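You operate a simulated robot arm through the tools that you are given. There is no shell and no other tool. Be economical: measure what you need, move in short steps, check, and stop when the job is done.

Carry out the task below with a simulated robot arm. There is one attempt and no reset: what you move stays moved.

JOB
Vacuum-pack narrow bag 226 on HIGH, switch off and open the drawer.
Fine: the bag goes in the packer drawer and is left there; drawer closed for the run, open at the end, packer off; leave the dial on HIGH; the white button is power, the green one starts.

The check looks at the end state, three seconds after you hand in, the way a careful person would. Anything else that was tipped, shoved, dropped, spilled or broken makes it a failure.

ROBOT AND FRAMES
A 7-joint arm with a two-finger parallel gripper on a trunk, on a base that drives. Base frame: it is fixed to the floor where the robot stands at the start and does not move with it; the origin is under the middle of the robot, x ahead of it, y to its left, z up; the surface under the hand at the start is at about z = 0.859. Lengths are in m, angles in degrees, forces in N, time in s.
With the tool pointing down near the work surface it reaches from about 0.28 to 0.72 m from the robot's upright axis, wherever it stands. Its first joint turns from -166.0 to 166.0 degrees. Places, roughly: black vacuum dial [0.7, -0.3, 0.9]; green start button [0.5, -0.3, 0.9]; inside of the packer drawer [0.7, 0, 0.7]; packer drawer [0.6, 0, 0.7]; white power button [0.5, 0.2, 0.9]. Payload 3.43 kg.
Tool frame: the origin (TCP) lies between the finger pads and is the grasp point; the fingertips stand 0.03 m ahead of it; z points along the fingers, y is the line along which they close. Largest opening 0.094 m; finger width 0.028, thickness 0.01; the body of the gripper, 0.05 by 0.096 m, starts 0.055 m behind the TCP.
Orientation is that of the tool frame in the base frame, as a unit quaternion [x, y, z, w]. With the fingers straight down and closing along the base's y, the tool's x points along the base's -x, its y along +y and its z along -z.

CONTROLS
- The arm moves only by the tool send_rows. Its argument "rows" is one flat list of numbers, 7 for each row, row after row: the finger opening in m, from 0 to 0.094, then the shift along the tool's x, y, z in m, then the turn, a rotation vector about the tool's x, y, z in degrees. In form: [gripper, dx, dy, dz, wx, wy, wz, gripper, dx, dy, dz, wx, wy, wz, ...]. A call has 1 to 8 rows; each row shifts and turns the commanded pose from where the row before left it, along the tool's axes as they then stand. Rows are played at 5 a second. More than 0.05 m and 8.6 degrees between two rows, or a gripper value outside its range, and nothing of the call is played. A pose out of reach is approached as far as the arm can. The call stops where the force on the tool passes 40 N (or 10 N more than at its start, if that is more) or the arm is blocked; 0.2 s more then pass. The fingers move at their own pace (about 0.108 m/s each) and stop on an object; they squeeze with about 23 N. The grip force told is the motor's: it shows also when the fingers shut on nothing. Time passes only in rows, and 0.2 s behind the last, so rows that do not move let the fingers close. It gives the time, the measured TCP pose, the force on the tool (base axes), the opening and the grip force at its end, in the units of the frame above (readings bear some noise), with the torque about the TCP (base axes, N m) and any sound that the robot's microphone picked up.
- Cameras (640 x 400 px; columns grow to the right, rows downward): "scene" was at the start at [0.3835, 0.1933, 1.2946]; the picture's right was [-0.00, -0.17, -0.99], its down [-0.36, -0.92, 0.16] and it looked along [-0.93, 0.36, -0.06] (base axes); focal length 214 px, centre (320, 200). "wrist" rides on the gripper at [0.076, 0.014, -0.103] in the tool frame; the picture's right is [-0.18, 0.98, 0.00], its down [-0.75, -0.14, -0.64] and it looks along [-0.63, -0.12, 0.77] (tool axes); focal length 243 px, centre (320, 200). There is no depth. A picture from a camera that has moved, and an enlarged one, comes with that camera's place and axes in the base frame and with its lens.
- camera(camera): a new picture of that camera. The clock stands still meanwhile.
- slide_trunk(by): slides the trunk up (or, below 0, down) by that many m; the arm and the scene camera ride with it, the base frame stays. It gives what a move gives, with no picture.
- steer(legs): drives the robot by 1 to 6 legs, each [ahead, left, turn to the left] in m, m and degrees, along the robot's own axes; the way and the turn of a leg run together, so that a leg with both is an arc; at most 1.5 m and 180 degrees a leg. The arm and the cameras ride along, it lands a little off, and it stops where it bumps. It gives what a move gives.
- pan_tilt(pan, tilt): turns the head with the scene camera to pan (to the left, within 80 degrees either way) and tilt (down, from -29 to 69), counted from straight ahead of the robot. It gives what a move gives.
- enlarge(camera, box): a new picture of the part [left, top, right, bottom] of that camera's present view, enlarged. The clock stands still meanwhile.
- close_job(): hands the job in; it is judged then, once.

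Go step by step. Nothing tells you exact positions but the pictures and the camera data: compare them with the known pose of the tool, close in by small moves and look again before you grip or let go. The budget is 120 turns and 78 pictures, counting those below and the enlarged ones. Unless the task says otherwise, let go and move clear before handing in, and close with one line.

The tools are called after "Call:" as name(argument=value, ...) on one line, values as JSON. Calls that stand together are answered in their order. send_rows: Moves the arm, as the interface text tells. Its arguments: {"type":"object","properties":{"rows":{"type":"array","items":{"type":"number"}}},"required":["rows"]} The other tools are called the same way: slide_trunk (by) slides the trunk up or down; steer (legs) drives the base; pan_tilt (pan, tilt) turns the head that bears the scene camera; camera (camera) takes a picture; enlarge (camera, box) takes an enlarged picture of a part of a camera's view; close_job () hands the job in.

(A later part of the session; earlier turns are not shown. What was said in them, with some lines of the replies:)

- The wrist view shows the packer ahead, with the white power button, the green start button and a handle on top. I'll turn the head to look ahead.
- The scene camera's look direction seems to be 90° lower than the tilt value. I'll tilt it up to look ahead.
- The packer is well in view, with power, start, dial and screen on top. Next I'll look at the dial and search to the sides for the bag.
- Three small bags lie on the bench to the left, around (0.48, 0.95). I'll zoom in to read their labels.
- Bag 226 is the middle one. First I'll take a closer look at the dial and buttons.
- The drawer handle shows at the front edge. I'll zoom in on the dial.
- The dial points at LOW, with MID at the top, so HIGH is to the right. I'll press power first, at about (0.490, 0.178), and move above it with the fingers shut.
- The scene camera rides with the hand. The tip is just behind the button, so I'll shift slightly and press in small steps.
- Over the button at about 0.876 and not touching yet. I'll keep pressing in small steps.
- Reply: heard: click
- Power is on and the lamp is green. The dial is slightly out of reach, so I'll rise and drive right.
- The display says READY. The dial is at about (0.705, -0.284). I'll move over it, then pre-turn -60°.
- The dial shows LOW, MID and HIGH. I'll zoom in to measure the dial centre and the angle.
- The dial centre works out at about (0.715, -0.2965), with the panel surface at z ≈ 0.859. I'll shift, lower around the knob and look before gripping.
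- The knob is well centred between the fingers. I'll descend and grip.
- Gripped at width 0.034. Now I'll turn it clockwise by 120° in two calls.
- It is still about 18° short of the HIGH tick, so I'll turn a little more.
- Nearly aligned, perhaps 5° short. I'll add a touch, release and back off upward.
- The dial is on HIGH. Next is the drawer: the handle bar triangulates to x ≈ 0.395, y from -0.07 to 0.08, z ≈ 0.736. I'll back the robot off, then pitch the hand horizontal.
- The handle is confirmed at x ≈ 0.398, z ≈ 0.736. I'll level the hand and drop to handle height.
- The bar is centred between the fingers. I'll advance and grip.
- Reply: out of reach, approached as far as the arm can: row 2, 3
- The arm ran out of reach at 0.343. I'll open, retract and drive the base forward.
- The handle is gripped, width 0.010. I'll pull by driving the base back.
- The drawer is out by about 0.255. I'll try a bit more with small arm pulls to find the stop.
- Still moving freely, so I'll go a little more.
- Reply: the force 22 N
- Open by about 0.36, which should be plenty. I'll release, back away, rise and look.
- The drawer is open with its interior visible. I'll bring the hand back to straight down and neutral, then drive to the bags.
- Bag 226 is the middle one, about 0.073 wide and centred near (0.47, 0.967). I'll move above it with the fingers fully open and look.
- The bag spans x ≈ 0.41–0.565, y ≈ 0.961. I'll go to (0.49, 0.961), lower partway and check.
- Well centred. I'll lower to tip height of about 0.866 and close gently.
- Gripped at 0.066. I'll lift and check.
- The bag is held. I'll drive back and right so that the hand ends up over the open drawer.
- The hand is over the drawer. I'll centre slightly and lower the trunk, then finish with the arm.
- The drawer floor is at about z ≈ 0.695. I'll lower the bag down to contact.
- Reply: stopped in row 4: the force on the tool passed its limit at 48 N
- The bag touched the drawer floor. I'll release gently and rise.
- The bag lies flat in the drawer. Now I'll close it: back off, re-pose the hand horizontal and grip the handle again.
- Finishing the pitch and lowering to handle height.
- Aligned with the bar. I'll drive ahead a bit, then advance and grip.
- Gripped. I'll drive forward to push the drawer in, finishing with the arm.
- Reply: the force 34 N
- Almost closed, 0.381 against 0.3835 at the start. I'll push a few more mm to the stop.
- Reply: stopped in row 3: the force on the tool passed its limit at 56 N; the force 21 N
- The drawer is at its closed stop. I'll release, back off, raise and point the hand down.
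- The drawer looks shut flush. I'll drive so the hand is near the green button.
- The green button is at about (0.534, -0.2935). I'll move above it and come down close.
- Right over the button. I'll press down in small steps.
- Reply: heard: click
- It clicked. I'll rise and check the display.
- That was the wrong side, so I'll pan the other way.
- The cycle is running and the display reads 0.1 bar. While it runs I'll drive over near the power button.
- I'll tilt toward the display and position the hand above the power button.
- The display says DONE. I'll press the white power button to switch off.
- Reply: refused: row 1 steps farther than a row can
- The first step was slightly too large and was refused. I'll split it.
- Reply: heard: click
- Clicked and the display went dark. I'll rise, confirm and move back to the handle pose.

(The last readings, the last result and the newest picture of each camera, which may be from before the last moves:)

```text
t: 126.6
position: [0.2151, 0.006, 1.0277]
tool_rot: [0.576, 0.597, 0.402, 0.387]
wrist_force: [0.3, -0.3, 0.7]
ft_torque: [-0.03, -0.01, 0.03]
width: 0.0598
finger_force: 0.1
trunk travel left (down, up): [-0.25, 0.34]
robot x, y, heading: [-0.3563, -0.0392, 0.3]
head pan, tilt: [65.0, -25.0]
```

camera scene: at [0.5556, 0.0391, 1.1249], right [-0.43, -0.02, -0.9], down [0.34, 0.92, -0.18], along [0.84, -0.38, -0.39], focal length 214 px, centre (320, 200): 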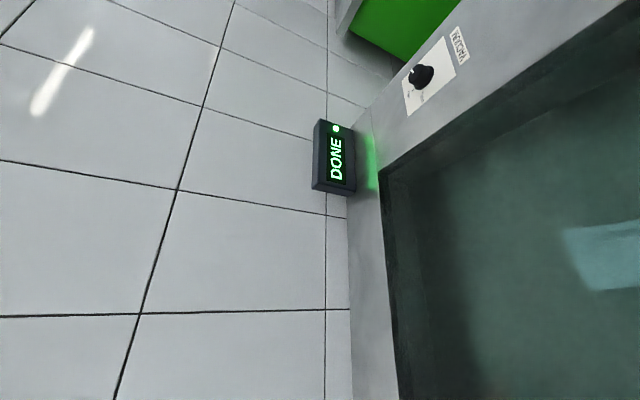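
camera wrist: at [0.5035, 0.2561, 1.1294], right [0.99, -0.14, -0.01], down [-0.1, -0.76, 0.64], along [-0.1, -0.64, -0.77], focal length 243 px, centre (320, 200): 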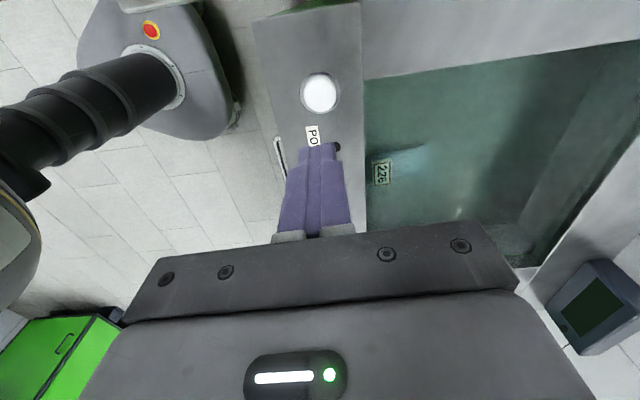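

Power is off and the lamp is dark. I'll finish pitching and lower to the handle.

Call:
send_rows(rows=[0.06, 0, 0, 0, -7.3, 0, 0, 0.06, 0, 0, 0, -7.3, 0, 0, 0.06, 0, 0, 0, -7.3, 0, 0, 0.06, 0, -0.05, 0, 0, 0, 0, 0.06, 0, -0.05, 0, 0, 0, 0, 0.06, 0, -0.05, 0, 0, 0, 0, 0.06, 0, -0.05, 0, 0, 0, 0, 0.06, 0, -0.05, 0, 0, 0, 0])

Call:
send_rows(rows=[0.06, 0, -0.043, 0, 0, 0, 0, 0.06, 0, 0, 0.03, 0, 0, 0])

Call:
steer(legs=[[0.09, 0, 0]])

Call:
camera(camera="wrist")

```text
t: 128.4
position: [0.2145, 0.0057, 0.7769]
tool_rot: [0.494, 0.511, 0.506, 0.489]
wrist_force: [-1.4, 0.6, 0.5]
ft_torque: [0.0, -0.03, 0.0]
width: 0.0599
finger_force: 0.1
trunk travel left (down, up): [-0.25, 0.34]
robot x, y, heading: [-0.3562, -0.04, 0.1]
head pan, tilt: [65.0, -25.0]
```

```text
t: 129.0
position: [0.245, 0.0095, 0.7306]
tool_rot: [0.493, 0.51, 0.507, 0.489]
wrist_force: [0.2, 0.5, 0.0]
ft_torque: [0.02, -0.05, 0.02]
width: 0.06
finger_force: 0.1
trunk travel left (down, up): [-0.25, 0.34]
robot x, y, heading: [-0.3552, -0.0413, 0.5]
head pan, tilt: [65.0, -25.0]
```

```text
t: 130.1
position: [0.337, 0.0088, 0.7318]
tool_rot: [0.494, 0.51, 0.508, 0.488]
wrist_force: [0.5, -0.1, -0.1]
ft_torque: [0.03, 0.0, 0.0]
width: 0.0599
finger_force: 0.1
trunk travel left (down, up): [-0.25, 0.34]
robot x, y, heading: [-0.2669, -0.0358, 0.1]
head pan, tilt: [65.0, -25.0]
```

```text
14 pictures are left
camera wrist: at [0.2316, 0.0801, 0.7455], right [0.01, -0.18, 0.98], down [-0.62, -0.78, -0.14], along [0.79, -0.6, -0.12], focal length 243 px, centre (320, 200)
```

wrist: 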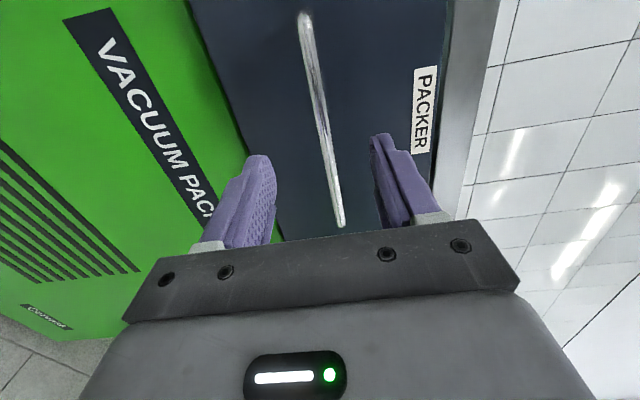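

Lined up. I'll advance to 0.384, lift a couple of millimetres and grip.

Call:
send_rows(rows=[0.06, 0, 0.003, 0.03, 0, 0, 0, 0.06, 0, 0, 0.016, 0, 0, 0, 0, 0, 0, 0, 0, 0, 0, 0, 0, 0, 0, 0, 0, 0, 0, 0, 0, 0, 0, 0, 0])

```text
t: 131.3
position: [0.3821, 0.01, 0.7342]
tool_rot: [0.491, 0.509, 0.508, 0.491]
wrist_force: [1.3, 1.6, 23.3]
ft_torque: [-0.08, -0.33, 0.22]
width: 0.0096
finger_force: 43.7
trunk travel left (down, up): [-0.25, 0.34]
robot x, y, heading: [-0.2611, -0.0401, 0.3]
head pan, tilt: [65.0, -25.0]
```

Gripped. I'll pull the drawer open by driving back.

Call:
steer(legs=[[-0.16, 0, 0], [-0.15, 0, 0]])

Call:
send_rows(rows=[0, 0, 0, -0.015, 0, 0, 0, 0, 0, 0, -0.015, 0, 0, 0, 0, 0, 0, -0.015, 0, 0, 0, 0, 0, 0, 0, 0, 0, 0])

```text
t: 132.9
position: [0.2161, 0.0122, 0.7354]
tool_rot: [0.49, 0.509, 0.509, 0.492]
wrist_force: [0.6, 1.9, 8.2]
ft_torque: [0.02, -0.19, -0.27]
width: 0.0096
finger_force: 43.4
trunk travel left (down, up): [-0.25, 0.34]
robot x, y, heading: [-0.4328, -0.0422, 0.3]
head pan, tilt: [65.0, -25.0]
stopped in leg 1: the force on the tool passed its limit at 41 N (the readings are from after the stop); the commanded pose is now the measured one
```

```text
t: 133.9
position: [0.1685, 0.0115, 0.7358]
tool_rot: [0.49, 0.509, 0.509, 0.49]
wrist_force: [-0.5, 9.3, 13.2]
ft_torque: [0.0, -0.16, 1.32]
width: 0.0096
finger_force: 43.2
trunk travel left (down, up): [-0.25, 0.34]
robot x, y, heading: [-0.4302, -0.0407, 0.1]
head pan, tilt: [65.0, -25.0]
```

Open by about 0.21 so far. I'll continue.

Call:
steer(legs=[[-0.12, 0, 0]])

```text
t: 135.1
position: [0.0471, 0.0102, 0.7343]
tool_rot: [0.491, 0.508, 0.508, 0.492]
wrist_force: [-1.6, 23.6, 19.6]
ft_torque: [0.04, -0.18, 0.81]
width: 0.0096
finger_force: 43.1
trunk travel left (down, up): [-0.25, 0.34]
robot x, y, heading: [-0.5525, -0.0427, -0.1]
head pan, tilt: [65.0, -25.0]
```

Open by 0.335. A little more, up to the stop if it's there.

Call:
send_rows(rows=[0, 0, 0, -0.012, 0, 0, 0, 0, 0, 0, -0.012, 0, 0, 0, 0, 0, 0, -0.012, 0, 0, 0, 0, 0, 0, -0.012, 0, 0, 0])

```text
t: 136.0
position: [0.0194, 0.0107, 0.7344]
tool_rot: [0.489, 0.508, 0.511, 0.491]
wrist_force: [17.7, 4.3, -16.3]
ft_torque: [-0.08, 0.22, 0.0]
width: 0.0099
finger_force: 43.5
trunk travel left (down, up): [-0.25, 0.34]
robot x, y, heading: [-0.5524, -0.0378, -0.1]
head pan, tilt: [65.0, -25.0]
stopped in row 4: the force on the tool passed its limit at 82 N (the readings are from after the stop); the commanded pose is now the measured one
```

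It's fully open at the stop. I'll release, back away, rise and look.

Call:
send_rows(rows=[0.06, 0, 0, 0, 0, 0, 0, 0.06, 0, 0, 0, 0, 0, 0, 0.06, 0, 0, -0.04, 0, 0, 0])

Call:
steer(legs=[[-0.12, 0, 0]])

Call:
send_rows(rows=[0.06, 0, 0.05, 0, 0, 0, 0, 0.06, 0, 0.05, 0, 0, 0, 0, 0.06, 0, 0.05, 0, 8.5, 0, 0, 0.06, 0, 0.05, 0, 8.5, 0, 0, 0.06, 0, 0.05, 0, 8.5, 0, 0, 0.06, 0, 0.05, 0, 8.5, 0, 0, 0.06, 0, 0.02, 0, 8.5, 0, 0, 0.06, 0, 0, 0, 8.5, 0, 0])

Call:
camera(camera="wrist")

```text
t: 136.8
position: [-0.024, 0.0086, 0.7352]
tool_rot: [0.489, 0.507, 0.512, 0.492]
wrist_force: [0.8, 0.4, 0.0]
ft_torque: [0.01, -0.01, -0.01]
width: 0.0599
finger_force: 0.0
trunk travel left (down, up): [-0.25, 0.34]
robot x, y, heading: [-0.5569, -0.0379, 0.2]
head pan, tilt: [65.0, -25.0]
```

```text
t: 138.0
position: [-0.144, 0.0062, 0.735]
tool_rot: [0.49, 0.506, 0.511, 0.494]
wrist_force: [-0.1, 0.2, -0.1]
ft_torque: [0.02, 0.01, 0.03]
width: 0.06
finger_force: 0.0
trunk travel left (down, up): [-0.25, 0.34]
robot x, y, heading: [-0.675, -0.0393, -0.4]
head pan, tilt: [65.0, -25.0]
```

```text
t: 139.8
position: [-0.0884, 0.0092, 1.0445]
tool_rot: [0.655, 0.676, 0.244, 0.234]
wrist_force: [0.4, 0.5, 0.8]
ft_torque: [0.01, -0.01, 0.06]
width: 0.0601
finger_force: 0.1
trunk travel left (down, up): [-0.25, 0.34]
robot x, y, heading: [-0.6745, -0.0409, -0.1]
head pan, tilt: [65.0, -25.0]
```

```text
13 pictures are left
camera wrist: at [-0.1457, 0.0825, 1.133], right [0.76, -0.16, 0.63], down [-0.49, -0.77, 0.4], along [0.42, -0.62, -0.67], focal length 243 px, centre (320, 200)
```

wrist: 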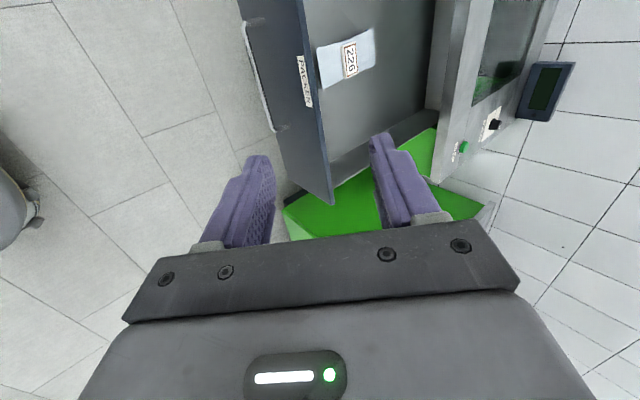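

The drawer is open with bag 226 inside, and the display is off. A last look at the dial and power lamp.

Call:
enlarge(camera="wrist", box=[300, 0, 580, 175])

```text
2.29 times, centred on (440, 88) of wrist
camera zoom: at [-0.1457, 0.0825, 1.133], right [0.76, -0.16, 0.63], down [-0.49, -0.77, 0.4], along [0.42, -0.62, -0.67], focal length 555 px, centre (46, 457)
```

zoom: 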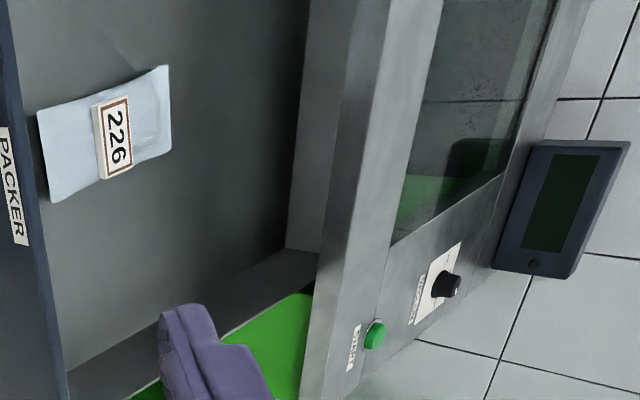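

The bag looks vacuum-packed, the packer is off, the drawer is open and the hand is clear, so I'm handing in.

Call:
close_job()

```text
The job is handed in.
```

Bag 226 was vacuum-packed on HIGH (the display read DONE) and is lying in the open drawer; the packer is switched off, the dial is still on HIGH, and I saw nothing else disturbed.
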